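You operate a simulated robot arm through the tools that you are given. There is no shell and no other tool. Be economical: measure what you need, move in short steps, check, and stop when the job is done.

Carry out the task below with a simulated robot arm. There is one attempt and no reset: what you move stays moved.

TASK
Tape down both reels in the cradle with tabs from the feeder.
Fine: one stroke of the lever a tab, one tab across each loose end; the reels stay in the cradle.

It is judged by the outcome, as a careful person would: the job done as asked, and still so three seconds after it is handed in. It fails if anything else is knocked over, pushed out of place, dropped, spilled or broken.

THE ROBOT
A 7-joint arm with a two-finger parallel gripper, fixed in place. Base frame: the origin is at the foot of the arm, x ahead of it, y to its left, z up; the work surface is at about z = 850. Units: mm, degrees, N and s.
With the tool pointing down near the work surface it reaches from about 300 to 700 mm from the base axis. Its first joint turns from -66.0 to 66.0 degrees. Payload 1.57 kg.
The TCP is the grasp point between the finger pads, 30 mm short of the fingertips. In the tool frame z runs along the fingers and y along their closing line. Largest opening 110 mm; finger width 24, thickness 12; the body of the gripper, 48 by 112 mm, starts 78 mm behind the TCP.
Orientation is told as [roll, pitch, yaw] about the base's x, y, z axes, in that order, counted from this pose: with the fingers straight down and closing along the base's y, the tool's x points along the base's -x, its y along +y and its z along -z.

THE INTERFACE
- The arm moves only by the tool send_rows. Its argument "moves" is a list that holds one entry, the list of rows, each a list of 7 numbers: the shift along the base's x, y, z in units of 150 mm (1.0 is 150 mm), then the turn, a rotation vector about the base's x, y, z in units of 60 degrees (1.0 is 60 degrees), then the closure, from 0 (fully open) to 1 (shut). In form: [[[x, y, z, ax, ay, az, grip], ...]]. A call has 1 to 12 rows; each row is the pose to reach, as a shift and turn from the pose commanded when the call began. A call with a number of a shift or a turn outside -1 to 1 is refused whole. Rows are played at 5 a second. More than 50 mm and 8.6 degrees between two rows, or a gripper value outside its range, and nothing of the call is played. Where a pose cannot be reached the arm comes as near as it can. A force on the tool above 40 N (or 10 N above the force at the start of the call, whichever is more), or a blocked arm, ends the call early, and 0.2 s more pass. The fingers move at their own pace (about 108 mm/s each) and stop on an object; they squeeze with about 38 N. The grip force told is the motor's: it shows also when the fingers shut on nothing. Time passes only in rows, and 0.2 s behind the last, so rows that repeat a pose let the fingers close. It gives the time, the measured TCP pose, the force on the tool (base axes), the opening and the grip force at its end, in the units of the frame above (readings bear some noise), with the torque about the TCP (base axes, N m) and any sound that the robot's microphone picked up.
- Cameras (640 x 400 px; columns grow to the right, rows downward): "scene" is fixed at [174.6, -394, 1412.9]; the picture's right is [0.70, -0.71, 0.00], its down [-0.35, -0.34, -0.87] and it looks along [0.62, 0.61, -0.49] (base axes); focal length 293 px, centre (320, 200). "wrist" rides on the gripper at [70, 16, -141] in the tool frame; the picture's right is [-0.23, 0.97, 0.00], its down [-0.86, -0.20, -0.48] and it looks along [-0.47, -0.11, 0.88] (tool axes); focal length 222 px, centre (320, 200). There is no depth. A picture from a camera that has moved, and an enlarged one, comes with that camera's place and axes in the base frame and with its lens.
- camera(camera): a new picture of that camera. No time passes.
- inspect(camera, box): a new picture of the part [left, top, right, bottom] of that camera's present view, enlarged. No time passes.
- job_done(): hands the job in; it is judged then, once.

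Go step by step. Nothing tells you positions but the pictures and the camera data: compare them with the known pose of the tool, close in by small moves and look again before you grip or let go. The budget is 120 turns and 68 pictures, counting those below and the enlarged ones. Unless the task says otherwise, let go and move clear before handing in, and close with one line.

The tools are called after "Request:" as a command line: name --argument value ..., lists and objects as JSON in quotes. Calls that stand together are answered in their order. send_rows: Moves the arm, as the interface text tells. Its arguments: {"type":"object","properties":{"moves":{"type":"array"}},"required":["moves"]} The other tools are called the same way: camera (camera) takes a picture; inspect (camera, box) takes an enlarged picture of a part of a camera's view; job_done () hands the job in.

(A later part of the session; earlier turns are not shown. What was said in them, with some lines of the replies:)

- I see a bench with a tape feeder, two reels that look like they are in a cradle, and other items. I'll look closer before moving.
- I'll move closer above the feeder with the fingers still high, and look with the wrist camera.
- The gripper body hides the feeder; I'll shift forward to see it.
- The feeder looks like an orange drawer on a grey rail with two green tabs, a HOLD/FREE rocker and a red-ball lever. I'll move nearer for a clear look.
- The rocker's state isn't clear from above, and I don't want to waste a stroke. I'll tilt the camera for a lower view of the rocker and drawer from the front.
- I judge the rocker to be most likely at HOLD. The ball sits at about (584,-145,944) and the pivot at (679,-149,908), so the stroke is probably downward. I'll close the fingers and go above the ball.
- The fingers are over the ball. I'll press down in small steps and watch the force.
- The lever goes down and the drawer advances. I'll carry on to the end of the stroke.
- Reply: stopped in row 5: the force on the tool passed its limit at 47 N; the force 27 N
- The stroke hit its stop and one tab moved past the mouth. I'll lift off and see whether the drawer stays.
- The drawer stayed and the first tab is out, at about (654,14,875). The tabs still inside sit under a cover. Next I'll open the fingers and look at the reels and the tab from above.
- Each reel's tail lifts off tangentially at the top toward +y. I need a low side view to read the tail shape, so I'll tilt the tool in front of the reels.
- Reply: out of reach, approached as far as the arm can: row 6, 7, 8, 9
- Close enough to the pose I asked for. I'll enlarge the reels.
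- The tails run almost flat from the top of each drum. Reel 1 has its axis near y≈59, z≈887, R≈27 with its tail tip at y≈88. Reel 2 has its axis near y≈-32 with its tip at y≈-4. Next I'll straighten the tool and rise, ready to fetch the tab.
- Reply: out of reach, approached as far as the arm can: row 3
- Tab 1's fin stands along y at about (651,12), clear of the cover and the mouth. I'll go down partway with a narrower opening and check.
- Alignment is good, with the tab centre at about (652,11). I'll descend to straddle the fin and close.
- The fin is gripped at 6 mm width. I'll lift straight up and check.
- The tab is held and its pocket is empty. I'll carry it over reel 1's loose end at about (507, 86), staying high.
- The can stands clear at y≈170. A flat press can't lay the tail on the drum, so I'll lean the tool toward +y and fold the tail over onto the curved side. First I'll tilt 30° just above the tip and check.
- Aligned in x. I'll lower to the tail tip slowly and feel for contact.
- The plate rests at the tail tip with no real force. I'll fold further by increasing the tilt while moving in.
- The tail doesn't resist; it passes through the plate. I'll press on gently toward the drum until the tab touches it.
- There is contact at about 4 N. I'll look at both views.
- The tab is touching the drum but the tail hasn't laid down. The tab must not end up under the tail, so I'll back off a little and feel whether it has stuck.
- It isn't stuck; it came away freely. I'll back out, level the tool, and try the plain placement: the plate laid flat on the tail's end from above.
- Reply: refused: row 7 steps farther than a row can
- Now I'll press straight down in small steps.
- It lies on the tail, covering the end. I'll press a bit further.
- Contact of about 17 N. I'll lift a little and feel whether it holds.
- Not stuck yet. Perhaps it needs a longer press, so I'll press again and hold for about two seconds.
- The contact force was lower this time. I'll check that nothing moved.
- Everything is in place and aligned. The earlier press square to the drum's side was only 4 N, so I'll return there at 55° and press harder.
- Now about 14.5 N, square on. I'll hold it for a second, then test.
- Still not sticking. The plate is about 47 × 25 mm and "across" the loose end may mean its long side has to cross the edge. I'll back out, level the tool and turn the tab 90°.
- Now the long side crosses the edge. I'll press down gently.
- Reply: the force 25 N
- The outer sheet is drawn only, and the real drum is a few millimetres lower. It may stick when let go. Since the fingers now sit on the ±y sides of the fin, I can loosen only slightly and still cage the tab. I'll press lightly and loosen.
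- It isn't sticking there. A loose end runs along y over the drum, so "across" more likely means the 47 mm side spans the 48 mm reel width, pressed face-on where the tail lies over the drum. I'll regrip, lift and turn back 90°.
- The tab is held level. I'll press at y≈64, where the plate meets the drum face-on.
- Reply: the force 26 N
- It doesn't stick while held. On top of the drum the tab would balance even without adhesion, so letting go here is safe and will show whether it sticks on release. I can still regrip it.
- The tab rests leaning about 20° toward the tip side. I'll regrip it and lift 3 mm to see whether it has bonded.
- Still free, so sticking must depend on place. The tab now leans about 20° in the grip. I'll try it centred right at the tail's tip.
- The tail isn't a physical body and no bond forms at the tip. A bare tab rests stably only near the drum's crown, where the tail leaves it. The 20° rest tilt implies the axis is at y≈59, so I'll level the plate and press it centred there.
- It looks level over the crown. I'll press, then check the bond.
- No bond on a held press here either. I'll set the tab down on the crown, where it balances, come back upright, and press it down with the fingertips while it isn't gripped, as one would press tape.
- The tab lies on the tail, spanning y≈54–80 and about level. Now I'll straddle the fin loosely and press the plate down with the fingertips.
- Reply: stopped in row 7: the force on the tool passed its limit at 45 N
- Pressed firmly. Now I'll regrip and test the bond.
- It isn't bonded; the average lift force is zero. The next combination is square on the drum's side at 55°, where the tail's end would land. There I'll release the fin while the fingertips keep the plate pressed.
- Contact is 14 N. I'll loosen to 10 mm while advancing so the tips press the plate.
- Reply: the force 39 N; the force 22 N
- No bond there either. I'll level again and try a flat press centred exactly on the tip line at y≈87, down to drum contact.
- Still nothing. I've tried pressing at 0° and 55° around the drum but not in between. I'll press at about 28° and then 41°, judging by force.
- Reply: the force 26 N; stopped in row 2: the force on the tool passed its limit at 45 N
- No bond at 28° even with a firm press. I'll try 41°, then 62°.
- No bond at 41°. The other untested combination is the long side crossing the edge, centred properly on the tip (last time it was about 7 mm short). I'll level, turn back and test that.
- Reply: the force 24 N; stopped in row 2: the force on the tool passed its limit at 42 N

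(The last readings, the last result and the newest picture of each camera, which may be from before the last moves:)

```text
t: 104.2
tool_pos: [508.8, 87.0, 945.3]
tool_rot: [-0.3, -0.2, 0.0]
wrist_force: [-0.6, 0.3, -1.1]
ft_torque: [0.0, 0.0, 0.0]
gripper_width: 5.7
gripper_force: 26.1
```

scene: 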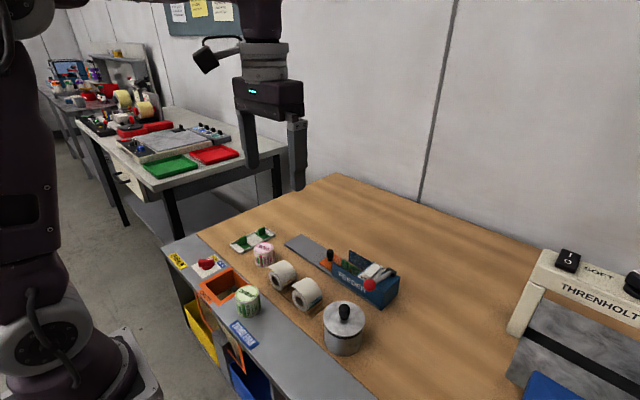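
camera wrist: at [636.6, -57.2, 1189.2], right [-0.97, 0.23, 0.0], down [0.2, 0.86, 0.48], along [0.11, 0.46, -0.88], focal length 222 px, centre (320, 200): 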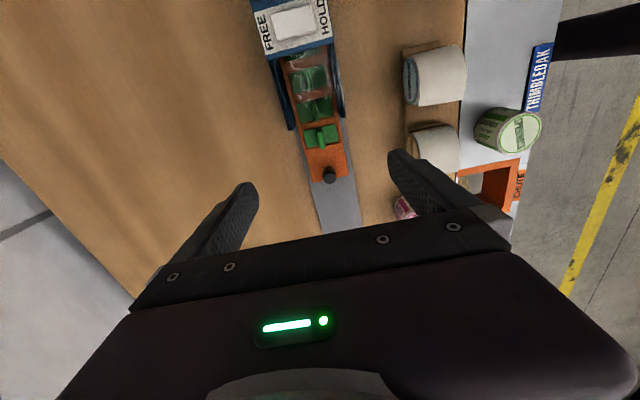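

No bond again. In this orientation the fingers can cage the tab while tilted, so I'll test a tangent press at about 40° with the long side along the winding: held, then released under the tips.

Request:
send_rows --moves '[[[0, 0.0, 0.1, -0.1, 0, 0, 1], [0, 0.04, 0.14, -0.22, 0, 0, 1], [0, 0.1, 0.12, -0.34, 0, 0, 1], [0, 0.15, 0.06, -0.46, 0, 0, 1], [0, 0.16, -0.02, -0.58, 0, 0, 1], [0, 0.15, -0.07, -0.667, 0, 0, 1], [0, 0.115, -0.11, -0.667, 0, 0, 1], [0, 0.105, -0.122, -0.667, 0, 0, 1], [0, 0.1, -0.128, -0.667, 0, 0, 1], [0, 0.1, -0.128, -0.667, 0, 0, 1]]]'

```text
t: 106.4
tool_pos: [507.8, 102.5, 924.3]
tool_rot: [-40.3, -0.3, 0.3]
wrist_force: [0.1, 0.6, 1.4]
ft_torque: [-0.01, -0.02, -0.02]
gripper_width: 6.0
gripper_force: 25.2
```

Request:
send_rows --moves '[[[0, -0.006, -0.007, 0, 0, 0, 1], [0, -0.012, -0.014, 0, 0, 0, 1], [0, -0.012, -0.014, 0, 0, 0, 1], [0, -0.012, -0.014, 0, 0, 0, 1]]]'

Request:
inspect --camera "scene" --box '[245, 225, 325, 295]'

```text
t: 107.4
tool_pos: [509.2, 102.3, 925.1]
tool_rot: [-40.2, -0.3, 0.4]
wrist_force: [0.8, 23.2, 30.9]
ft_torque: [-0.05, 0.04, -0.02]
gripper_width: 6.0
gripper_force: 26.0
```

```text
5.71 times, centred on (285, 260) of scene
camera zoom: at [174.1, -393.4, 1413.1], right [0.7, -0.71, 0.0], down [-0.35, -0.34, -0.87], along [0.62, 0.61, -0.49], focal length 1676 px, centre (520, -143)
```

zoom: 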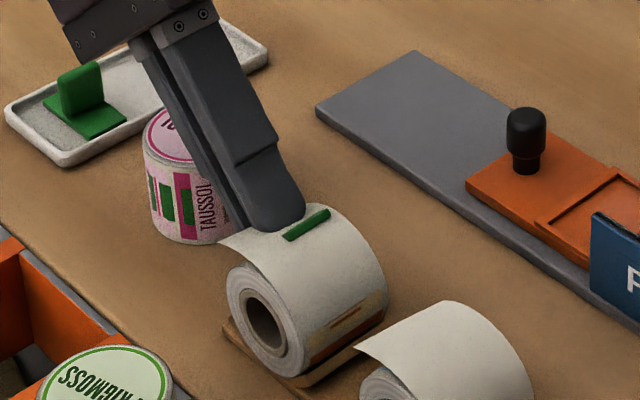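

Now I'll loosen in the cage under pressure, wait, regrip and pull.

Request:
send_rows --moves '[[[0, 0, 0, 0, 0, 0, 0.95], [0, 0, 0, 0, 0, 0, 0.91], [0, 0, 0, 0, 0, 0, 0.91], [0, 0, 0, 0, 0, 0, 0.91], [0, 0, 0, 0, 0, 0, 0.91], [0, 0, 0, 0, 0, 0, 1], [0, 0, 0, 0, 0, 0, 1], [0, 0, 0, 0, 0, 0, 1]]]'

Request:
send_rows --moves '[[[0, 0.01, 0.012, 0, 0, 0, 1], [0, 0.02, 0.023, 0, 0, 0, 1], [0, 0.026, 0.03, 0, 0, 0, 1], [0, 0.026, 0.03, 0, 0, 0, 1]]]'

```text
t: 109.3
tool_pos: [507.4, 102.9, 924.6]
tool_rot: [-40.1, -0.2, 0.4]
wrist_force: [-2.9, 8.2, 11.1]
ft_torque: [-0.06, 0.11, -0.09]
gripper_width: 6.2
gripper_force: 26.0
stopped in row 8: the force on the tool passed its limit at 48 N (the readings are from after the stop); the commanded pose is now the measured one
```

```text
t: 110.3
tool_pos: [508.9, 105.7, 928.5]
tool_rot: [-40.2, -0.1, 0.3]
wrist_force: [-0.3, -0.3, -0.3]
ft_torque: [0.01, 0.0, 0.01]
gripper_width: 6.0
gripper_force: 25.9
```

No bond yet. I haven't tried a long steady press, so I'll hold about 15 N here for around five seconds.

Request:
send_rows --moves '[[[0, -0.012, -0.014, 0, 0, 0, 1], [0, -0.024, -0.029, 0, 0, 0, 1], [0, -0.026, -0.031, 0, 0, 0, 1], [0, -0.027, -0.032, 0, 0, 0, 1], [0, -0.027, -0.032, 0, 0, 0, 1], [0, -0.027, -0.032, 0, 0, 0, 1], [0, -0.027, -0.032, 0, 0, 0, 1], [0, -0.027, -0.032, 0, 0, 0, 1], [0, -0.027, -0.032, 0, 0, 0, 1], [0, -0.027, -0.032, 0, 0, 0, 1], [0, -0.027, -0.032, 0, 0, 0, 1], [0, -0.027, -0.032, 0, 0, 0, 1]]]'

Request:
send_rows --moves '[[[0, 0, 0, 0, 0, 0, 1], [0, 0, 0, 0, 0, 0, 1], [0, 0, 0, 0, 0, 0, 1], [0, 0, 0, 0, 0, 0, 1], [0, 0, 0, 0, 0, 0, 1], [0, 0, 0, 0, 0, 0, 1], [0, 0, 0, 0, 0, 0, 1], [0, 0, 0, 0, 0, 0, 1], [0, 0, 0, 0, 0, 0, 1], [0, 0, 0, 0, 0, 0, 1], [0, 0, 0, 0, 0, 0, 1], [0, 0, 0, 0, 0, 0, 1]]]'

Request:
send_rows --moves '[[[0, 0.01, 0.012, 0, 0, 0, 1], [0, 0.026, 0.03, 0, 0, 0, 1], [0, 0.026, 0.03, 0, 0, 0, 1]]]'

```text
t: 112.9
tool_pos: [508.5, 102.3, 923.9]
tool_rot: [-40.2, -0.4, 0.5]
wrist_force: [2.4, 26.0, 29.9]
ft_torque: [0.01, 0.0, 0.01]
gripper_width: 5.8
gripper_force: 26.1
```

```text
t: 115.5
tool_pos: [506.8, 101.3, 923.7]
tool_rot: [-40.3, -0.2, 0.2]
wrist_force: [-0.2, 28.0, 33.2]
ft_torque: [-0.05, 0.04, -0.05]
gripper_width: 6.1
gripper_force: 26.2
```

```text
t: 116.3
tool_pos: [506.9, 103.7, 928.2]
tool_rot: [-40.2, -0.1, 0.2]
wrist_force: [0.8, -0.5, 0.5]
ft_torque: [-0.02, 0.02, -0.02]
gripper_width: 5.9
gripper_force: 26.2
```

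A long press doesn't matter, so place must. Flat presses centred between y 66 and 80, over the middle of the tail, haven't been tried. I'll level and slide the tab along that span in light contact.

Request:
send_rows --moves '[[[0, 0.03, 0.08, 0.13, 0, 0, 1], [0, 0.0, 0.16, 0.26, 0, 0, 1], [0, -0.06, 0.22, 0.4, 0, 0, 1], [0, -0.14, 0.22, 0.53, 0, 0, 1], [0, -0.22, 0.22, 0.65, 0, 0, 1], [0, -0.245, 0.2, 0.67, 0, 0, 1], [0, -0.245, 0.14, 0.67, 0, 0, 1], [0, -0.245, 0.105, 0.67, 0, 0, 1], [0, -0.245, 0.105, 0.67, 0, 0, 1]]]'

Request:
send_rows --moves '[[[0, 0, -0.01, 0, 0, 0, 1], [0, 0, -0.016, 0, 0, 0, 1], [0, 0, -0.016, 0, 0, 0, 1]]]'

```text
t: 118.3
tool_pos: [508.2, 68.0, 944.4]
tool_rot: [0.0, -0.4, 0.1]
wrist_force: [0.0, 0.5, -0.2]
ft_torque: [-0.02, 0.06, -0.02]
gripper_width: 6.1
gripper_force: 25.6
```

```text
t: 119.1
tool_pos: [508.8, 68.9, 942.8]
tool_rot: [0.0, -0.4, 0.0]
wrist_force: [-1.8, 1.3, 29.0]
ft_torque: [-0.11, 0.55, -0.07]
gripper_width: 5.9
gripper_force: 25.7
```

Request:
send_rows --moves '[[[0, 0, 0.004, 0, 0, 0, 1], [0, 0.013, 0.004, 0, 0, 0, 1], [0, 0.026, 0.004, 0, 0, 0, 1], [0, 0.039, 0.004, 0, 0, 0, 1], [0, 0.052, 0.004, 0, 0, 0, 1], [0, 0.065, 0.004, 0, 0, 0, 1], [0, 0.078, 0.004, 0, 0, 0, 1], [0, 0.09, 0.004, 0, 0, 0, 1], [0, 0.09, 0.004, 0, 0, 0, 1]]]'

Request:
send_rows --moves '[[[0, 0, 0.02, 0, 0, 0, 1], [0, 0, 0.02, 0, 0, 0, 1]]]'

```text
t: 120.6
tool_pos: [507.5, 76.1, 944.8]
tool_rot: [-0.3, -0.5, 0.1]
wrist_force: [-4.8, -14.5, 18.5]
ft_torque: [-0.82, 0.69, -0.12]
gripper_width: 6.1
gripper_force: 25.4
stopped in row 7: the force on the tool passed its limit at 43 N (the readings are from after the stop); the commanded pose is now the measured one
```

```text
t: 121.2
tool_pos: [508.8, 77.9, 945.2]
tool_rot: [-0.1, -0.5, 0.1]
wrist_force: [0.8, -14.0, 14.0]
ft_torque: [-1.11, -0.18, 0.24]
gripper_width: 6.2
gripper_force: 26.1
```

Something is now resisting. I'll look before moving further.

Request:
inspect --camera "scene" --box '[245, 225, 325, 295]'

```text
5.71 times, centred on (285, 260) of scene
camera zoom: at [174.4, -394.3, 1412.8], right [0.7, -0.71, 0.0], down [-0.35, -0.34, -0.87], along [0.62, 0.61, -0.49], focal length 1676 px, centre (520, -143)
```

zoom: 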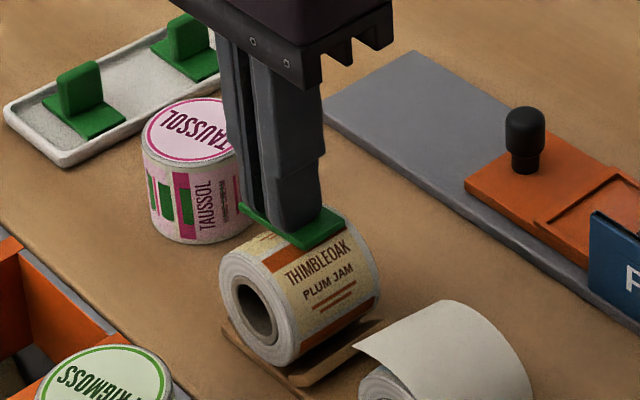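

It bonded: the tail lies down and the label shows, so the bond point was around y≈70–75 with the long side along the winding. My slide dragged the reel a few mm toward +y. I'll move back so it reseats in the cradle, watching the force.

Request:
send_rows --moves '[[[0, -0.01, 0, 0, 0, 0, 1], [0, -0.02, 0, 0, 0, 0, 1], [0, -0.03, -0.004, 0, 0, 0, 1], [0, -0.03, -0.004, 0, 0, 0, 1]]]'

```text
t: 122.2
tool_pos: [508.4, 74.3, 945.1]
tool_rot: [-0.1, -0.4, 0.1]
wrist_force: [2.2, -7.9, 13.3]
ft_torque: [-0.61, -0.25, 0.16]
gripper_width: 5.7
gripper_force: 26.0
```

Request:
send_rows --moves '[[[0, -0.008, 0.003, 0, 0, 0, 1], [0, -0.016, 0.005, 0, 0, 0, 1], [0, -0.022, 0.006, 0, 0, 0, 1], [0, -0.022, 0.006, 0, 0, 0, 1]]]'

```text
t: 123.2
tool_pos: [507.9, 69.7, 946.0]
tool_rot: [-0.1, -0.5, 0.1]
wrist_force: [-1.0, -1.3, -1.1]
ft_torque: [0.04, 0.01, -0.01]
gripper_width: 6.2
gripper_force: 25.8
```

The force is nearly free at y≈70. I'll lower gently until it just seats.

Request:
send_rows --moves '[[[0, 0, -0.006, 0, 0, 0, 1], [0, 0, -0.01, 0, 0, 0, 1], [0, 0, -0.01, 0, 0, 0, 1]]]'

```text
t: 124.0
tool_pos: [507.6, 69.9, 944.9]
tool_rot: [-0.2, -0.4, 0.1]
wrist_force: [-3.4, -3.1, 5.1]
ft_torque: [-0.09, 0.1, -0.01]
gripper_width: 6.1
gripper_force: 25.0
```

It's seated with slight contact. I'll ease 1 mm toward -y, open, and rise straight up.

Request:
send_rows --moves '[[[0, -0.006, 0.002, 0, 0, 0, 1], [0, -0.006, 0.002, 0, 0, 0, 0.95], [0, -0.006, 0.002, 0, 0, 0, 0.9], [0, -0.006, 0.002, 0, 0, 0, 0.82], [0, -0.006, 0.002, 0, 0, 0, 0.82], [0, -0.006, 0.1, 0, 0, 0, 0.82], [0, -0.006, 0.3, 0, 0, 0, 0.82], [0, -0.006, 0.55, 0, 0, 0, 0.82], [0, -0.006, 0.55, 0, 0, 0, 0.82]]]'

Request:
inspect --camera "scene" --box '[245, 220, 335, 310]'

```text
t: 126.0
tool_pos: [509.2, 70.3, 1026.6]
tool_rot: [-0.1, -0.4, 0.2]
wrist_force: [0.0, 0.4, 0.2]
ft_torque: [0.03, -0.02, 0.0]
gripper_width: 19.8
gripper_force: 0.1
```

```text
4.44 times, centred on (290, 265) of scene
camera zoom: at [174.6, -394.0, 1412.9], right [0.7, -0.71, 0.0], down [-0.35, -0.34, -0.87], along [0.62, 0.61, -0.49], focal length 1303 px, centre (453, -89)
```

zoom: 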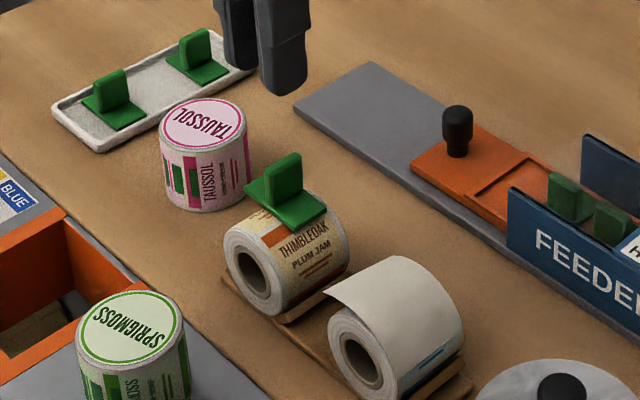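

Reel 1 is taped and sits in the cradle. Now for the second tab: I'll close the fingers and go above the lever ball.

Request:
send_rows --moves '[[[0.05, -0.25, 0, 0, 0, 0, 1], [0.12, -0.5, 0, 0, 0, 0, 1], [0.2, -0.75, 0, 0, 0, 0, 1], [0.3, -1.0, 0, 0, 0, 0, 1], [0.3, -1.0, 0, 0, 0, 0, 1]]]'

Request:
send_rows --moves '[[[0.1, -0.2, 0, 0, 0, 0, 1], [0.2, -0.43, 0, 0, 0, 0, 1], [0.2, -0.43, -0.1, 0, 0, 0, 1], [0.2, -0.43, -0.1, 0, 0, 0, 1]]]'

```text
t: 127.2
tool_pos: [553.8, -80.3, 1025.8]
tool_rot: [-0.1, -0.3, 0.1]
wrist_force: [-0.3, -0.5, -0.3]
ft_torque: [0.02, 0.04, 0.03]
gripper_width: 0.0
gripper_force: 21.2
```

```text
t: 128.2
tool_pos: [583.4, -144.8, 1011.7]
tool_rot: [0.0, -0.4, 0.1]
wrist_force: [-0.6, 0.5, 0.2]
ft_torque: [0.0, 0.01, -0.01]
gripper_width: 0.0
gripper_force: 21.6
```

Above the ball. I'll make one full stroke down to the stop.

Request:
send_rows --moves '[[[0.005, 0, -0.08, 0, 0, 0, 1], [0.01, 0, -0.16, 0, 0, 0, 1], [0.01, 0, -0.2, 0, 0, 0, 1], [0.01, 0, -0.24, 0, 0, 0, 1], [0.01, 0, -0.27, 0, 0, 0, 1], [0.01, 0, -0.3, 0, 0, 0, 1], [0.01, 0, -0.33, 0, 0, 0, 1], [0.01, 0, -0.36, 0, 0, 0, 1], [0.01, 0, -0.39, 0, 0, 0, 1], [0.01, 0, -0.41, 0, 0, 0, 1]]]'

```text
t: 130.1
tool_pos: [584.4, -145.6, 960.9]
tool_rot: [-0.2, -0.6, 0.2]
wrist_force: [-7.9, 4.9, 25.0]
ft_torque: [0.13, 0.29, -0.05]
gripper_width: 0.1
gripper_force: 21.4
stopped in row 9: the force on the tool passed its limit at 46 N (the readings are from after the stop); the commanded pose is now the measured one
```

The stop was reached at the same point as before. I'll lift off and move over the next tab, turning 90°.

Request:
send_rows --moves '[[[0, 0, 0.1, 0, 0, 0, 1], [0, 0, 0.3, 0, 0, 0, 1], [0, 0, 0.57, 0, 0, 0, 1], [0.05, 0.2, 0.57, 0, 0, 0.1, 0.5], [0.15, 0.4, 0.57, 0, 0, 0.22, 0.5], [0.25, 0.6, 0.57, 0, 0, 0.34, 0.5], [0.35, 0.8, 0.57, 0, 0, 0.46, 0.5], [0.45, 1.0, 0.57, 0, 0, 0.58, 0.5], [0.45, 1.0, 0.57, 0, 0, 0.72, 0.5], [0.45, 1.0, 0.57, 0, 0, 0.86, 0.5], [0.45, 1.0, 0.57, 0, 0, 1.0, 0.5], [0.45, 1.0, 0.57, 0, 0, 1.0, 0.5]]]'

Request:
send_rows --moves '[[[0, 0.02, 0, 0, 0, 0.14, 0.5], [0, 0.04, 0, 0, 0, 0.28, 0.5], [0, 0.04, 0, 0, 0, 0.42, 0.5], [0, 0.04, 0, 0, 0, 0.5, 0.5], [0, 0.04, -0.25, 0, 0, 0.5, 0.5], [0, 0.04, -0.5, 0, 0, 0.5, 0.5], [0, 0.04, -0.75, 0, 0, 0.5, 0.5], [0, 0.04, -0.75, 0, 0, 0.5, 0.5]]]'

Request:
inspect --camera "wrist" --box '[240, 80, 400, 220]'

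```text
t: 132.7
tool_pos: [652.1, 4.3, 1045.3]
tool_rot: [-0.1, -0.6, 60.1]
wrist_force: [0.2, -0.3, 0.3]
ft_torque: [-0.03, 0.01, -0.02]
gripper_width: 55.2
gripper_force: 0.0
```

```text
t: 134.5
tool_pos: [652.6, 10.3, 933.9]
tool_rot: [-0.2, -0.6, 90.1]
wrist_force: [-0.6, 0.6, -0.1]
ft_torque: [0.01, 0.02, 0.02]
gripper_width: 54.8
gripper_force: 0.1
```

```text
2.86 times, centred on (320, 150) of wrist
camera zoom: at [636.8, -61.9, 1075.2], right [-0.97, 0.23, 0.0], down [0.2, 0.85, 0.49], along [0.11, 0.47, -0.87], focal length 635 px, centre (320, 343)
```

zoom: 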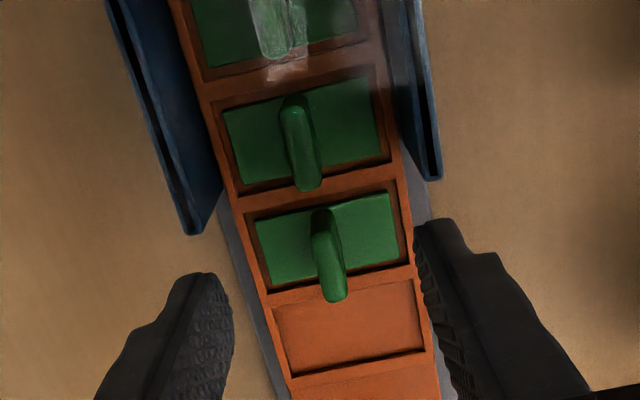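

Tab 2 is in place at about (651,12). I'll descend, grip and lift.

Request:
send_rows --moves '[[[-0.005, 0.008, -0.1, -0.01, 0, 0, 0.5], [-0.005, 0.008, -0.205, -0.01, 0, 0, 0.5], [-0.005, 0.008, -0.205, -0.01, 0, 0, 0.75], [-0.005, 0.008, -0.205, -0.01, 0, 0, 1], [-0.005, 0.008, -0.205, -0.01, 0, 0, 1], [-0.005, 0.008, -0.205, -0.01, 0, 0, 1], [-0.005, 0.008, -0.16, -0.01, 0, 0, 1], [-0.005, 0.008, -0.05, -0.01, 0, 0, 1], [-0.005, 0.008, 0.2, -0.01, 0, 0, 1], [-0.005, 0.008, 0.45, -0.01, 0, 0, 1], [-0.005, 0.008, 0.45, -0.01, 0, 0, 1]]]'

```text
t: 136.9
tool_pos: [652.5, 10.6, 1001.3]
tool_rot: [-0.1, 0.0, 90.0]
wrist_force: [0.0, -0.2, 0.0]
ft_torque: [-0.03, -0.01, -0.02]
gripper_width: 6.0
gripper_force: 25.6
```

Gripped. I'll carry it over reel 2 and turn it so the long side runs along the winding, aiming at the matching spot, y≈-22.

Request:
send_rows --moves '[[[-0.2, -0.05, 0, 0, 0, -0.12, 1], [-0.4, -0.1, 0, 0, 0, -0.24, 1], [-0.6, -0.15, 0, 0, 0, -0.36, 1], [-0.8, -0.2, 0, 0, 0, -0.48, 1], [-0.97, -0.217, 0, 0, 0, -0.6, 1], [-0.97, -0.217, 0, 0, 0, -0.73, 1], [-0.97, -0.217, 0, 0, 0, -0.86, 1], [-0.97, -0.217, 0, 0, 0, -1.0, 1], [-0.97, -0.217, 0, 0, 0, -1.0, 1]]]'

Request:
send_rows --moves '[[[0, 0, 0, 0, 0, -0.13, 1], [0, 0, 0, 0, 0, -0.26, 1], [0, 0, 0, 0, 0, -0.39, 1], [0, 0, 0, 0, 0, -0.5, 1], [0, 0, -0.15, 0, 0, -0.5, 1], [0, 0, -0.28, 0, 0, -0.5, 1], [0, 0, -0.33, 0, 0, -0.5, 1], [0, 0, -0.33, 0, 0, -0.5, 1]]]'

Request:
inspect --camera "scene" --box '[260, 235, 350, 315]'

```text
t: 138.9
tool_pos: [506.7, -19.6, 1001.0]
tool_rot: [-0.1, 0.0, 30.0]
wrist_force: [0.5, 1.5, -1.2]
ft_torque: [0.0, -0.01, 0.01]
gripper_width: 6.0
gripper_force: 26.1
```

```text
t: 140.7
tool_pos: [505.8, -19.6, 950.2]
tool_rot: [-0.1, 0.0, 0.1]
wrist_force: [0.6, -0.4, -0.3]
ft_torque: [0.0, 0.03, -0.01]
gripper_width: 6.0
gripper_force: 25.9
```

```text
5.00 times, centred on (305, 275) of scene
camera zoom: at [174.6, -394.0, 1412.9], right [0.7, -0.71, 0.0], down [-0.35, -0.34, -0.87], along [0.62, 0.61, -0.49], focal length 1466 px, centre (395, -175)
```

zoom: 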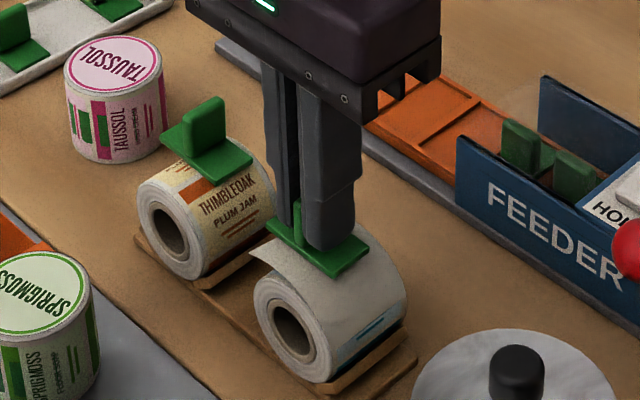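

Good alignment over reel 2. I'll shift to y≈-22, press to about 15–25 N, then check by lifting slightly.

Request:
send_rows --moves '[[[0.005, -0.015, 0, 0, 0, 0, 1], [0.005, -0.015, -0.025, 0, 0, 0, 1], [0.005, -0.015, -0.038, 0, 0, 0, 1], [0.005, -0.015, -0.045, 0, 0, 0, 1], [0.005, -0.015, -0.045, 0, 0, 0, 1]]]'

Request:
send_rows --moves '[[[0, 0, -0.007, 0, 0, 0, 1], [0, 0, -0.007, 0, 0, 0, 1], [0, 0, -0.007, 0, 0, 0, 1]]]'

```text
t: 141.9
tool_pos: [506.7, -23.0, 945.4]
tool_rot: [-0.1, -0.1, 0.2]
wrist_force: [-1.2, 1.1, 21.3]
ft_torque: [-0.05, 0.49, -0.03]
gripper_width: 6.3
gripper_force: 25.9
```

```text
t: 142.7
tool_pos: [507.4, -23.2, 943.6]
tool_rot: [-0.2, -0.1, 0.2]
wrist_force: [4.0, 0.3, 24.3]
ft_torque: [-0.06, -0.21, 0.02]
gripper_width: 6.0
gripper_force: 25.7
```

I'll lift 3 mm and average several readings to see whether the reel's weight hangs on the tab.

Request:
send_rows --moves '[[[0, 0, 0.01, 0, 0, 0, 1], [0, 0, 0.025, 0, 0, 0, 1], [0, 0, 0.025, 0, 0, 0, 1]]]'

Request:
send_rows --moves '[[[0, 0, 0, 0, 0, 0, 1]]]'

Request:
send_rows --moves '[[[0, 0, 0, 0, 0, 0, 1]]]'

Request:
send_rows --moves '[[[0, 0, 0, 0, 0, 0, 1]]]'

```text
t: 143.5
tool_pos: [506.3, -22.6, 947.0]
tool_rot: [-0.1, 0.1, 0.2]
wrist_force: [0.2, 0.2, -0.7]
ft_torque: [0.04, -0.02, 0.01]
gripper_width: 6.3
gripper_force: 26.3
```

```text
t: 143.9
tool_pos: [507.5, -23.6, 946.5]
tool_rot: [-0.1, 0.1, 0.0]
wrist_force: [-0.6, -0.2, -1.6]
ft_torque: [0.01, 0.0, 0.0]
gripper_width: 6.0
gripper_force: 25.1
```

```text
t: 144.3
tool_pos: [508.1, -22.2, 946.7]
tool_rot: [-0.1, 0.0, 0.2]
wrist_force: [0.1, 0.3, -0.5]
ft_torque: [0.02, 0.03, -0.04]
gripper_width: 6.0
gripper_force: 25.8
```

```text
t: 144.7
tool_pos: [506.4, -22.3, 947.0]
tool_rot: [-0.1, 0.0, 0.1]
wrist_force: [0.1, 0.2, -2.8]
ft_torque: [0.03, 0.0, -0.03]
gripper_width: 5.8
gripper_force: 25.6
```

The average is about -1.4 N, so the reel seems to hang on the tab. One picture to confirm.

Request:
inspect --camera "scene" --box '[260, 235, 350, 315]'

```text
5.00 times, centred on (305, 275) of scene
camera zoom: at [174.6, -394.0, 1412.9], right [0.7, -0.71, 0.0], down [-0.35, -0.34, -0.87], along [0.62, 0.61, -0.49], focal length 1466 px, centre (395, -175)
```

zoom: 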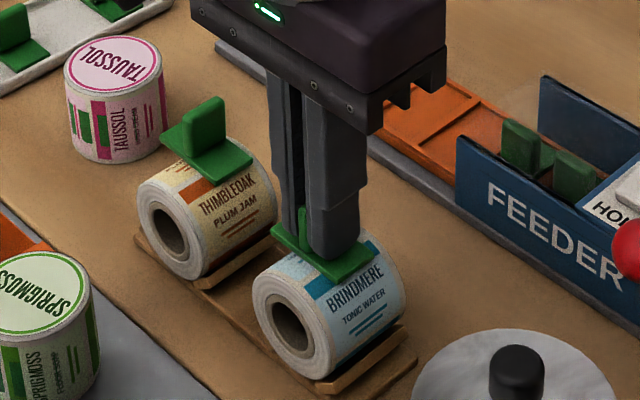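

Reel 2's tail is taped too. I'll lower the 2–3 mm to seat the reel, open, and rise straight up.

Request:
send_rows --moves '[[[0, 0, -0.006, 0, 0, 0, 1], [0, 0, -0.012, 0, 0, 0, 1], [0, 0, -0.015, 0, 0, 0, 1], [0, 0, -0.015, 0, 0, 0, 1]]]'

```text
t: 145.7
tool_pos: [506.8, -22.8, 944.1]
tool_rot: [-0.1, 0.0, 0.1]
wrist_force: [-0.3, -0.4, -1.0]
ft_torque: [0.04, 0.01, 0.0]
gripper_width: 6.0
gripper_force: 26.4
```

Request:
send_rows --moves '[[[0, 0, -0.003, 0, 0, 0, 1], [0, 0, -0.006, 0, 0, 0, 1], [0, 0, -0.006, 0, 0, 0, 1]]]'

```text
t: 146.5
tool_pos: [507.0, -23.3, 944.8]
tool_rot: [-0.1, 0.0, 0.1]
wrist_force: [-2.9, 0.8, 10.0]
ft_torque: [-0.02, -0.02, -0.01]
gripper_width: 6.1
gripper_force: 25.3
```

It's seated (10 N up). I'll open and withdraw upward.

Request:
send_rows --moves '[[[0, 0, 0.003, 0, 0, 0, 1], [0, 0, 0.003, 0, 0, 0, 0.95], [0, 0, 0.003, 0, 0, 0, 0.9], [0, 0, 0.003, 0, 0, 0, 0.82], [0, 0, 0.003, 0, 0, 0, 0.82], [0, 0, 0.1, 0, 0, 0, 0.82], [0, 0, 0.3, 0, 0, 0, 0.82], [0, 0, 0.6, 0, 0, 0, 0.82], [0, 0, 0.9, 0, 0, 0, 0.82], [0, 0, 0.9, 0, 0, 0, 0.82]]]'

Request:
camera --camera "scene"

```text
t: 148.7
tool_pos: [506.6, -22.6, 1079.2]
tool_rot: [-0.1, 0.0, 0.2]
wrist_force: [0.4, -0.1, -0.3]
ft_torque: [0.01, -0.01, -0.01]
gripper_width: 19.6
gripper_force: 0.1
```

```text
0 pictures are left
```

scene: 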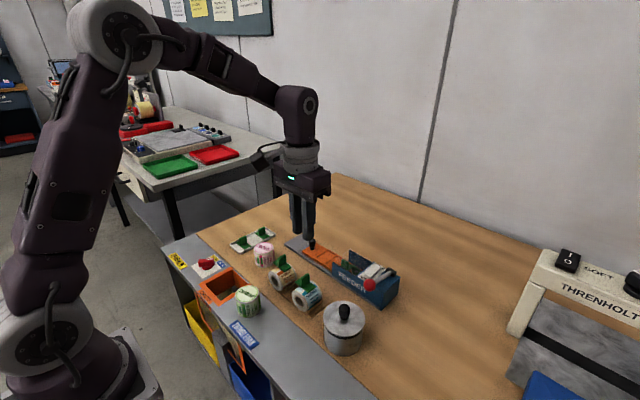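

Both reels sit in the cradle with a tab across each loose end, the gripper is clear, and nothing else looks disturbed. I'm handing in.

Request:
job_done

```text
The job is handed in.
```

Both reels are taped down with one feeder tab each, using one lever stroke per tab, and both are still in the cradle. While I was finding where the first tab would stick, I dragged reel 1 a few millimetres; I moved it back to its seat before letting go.
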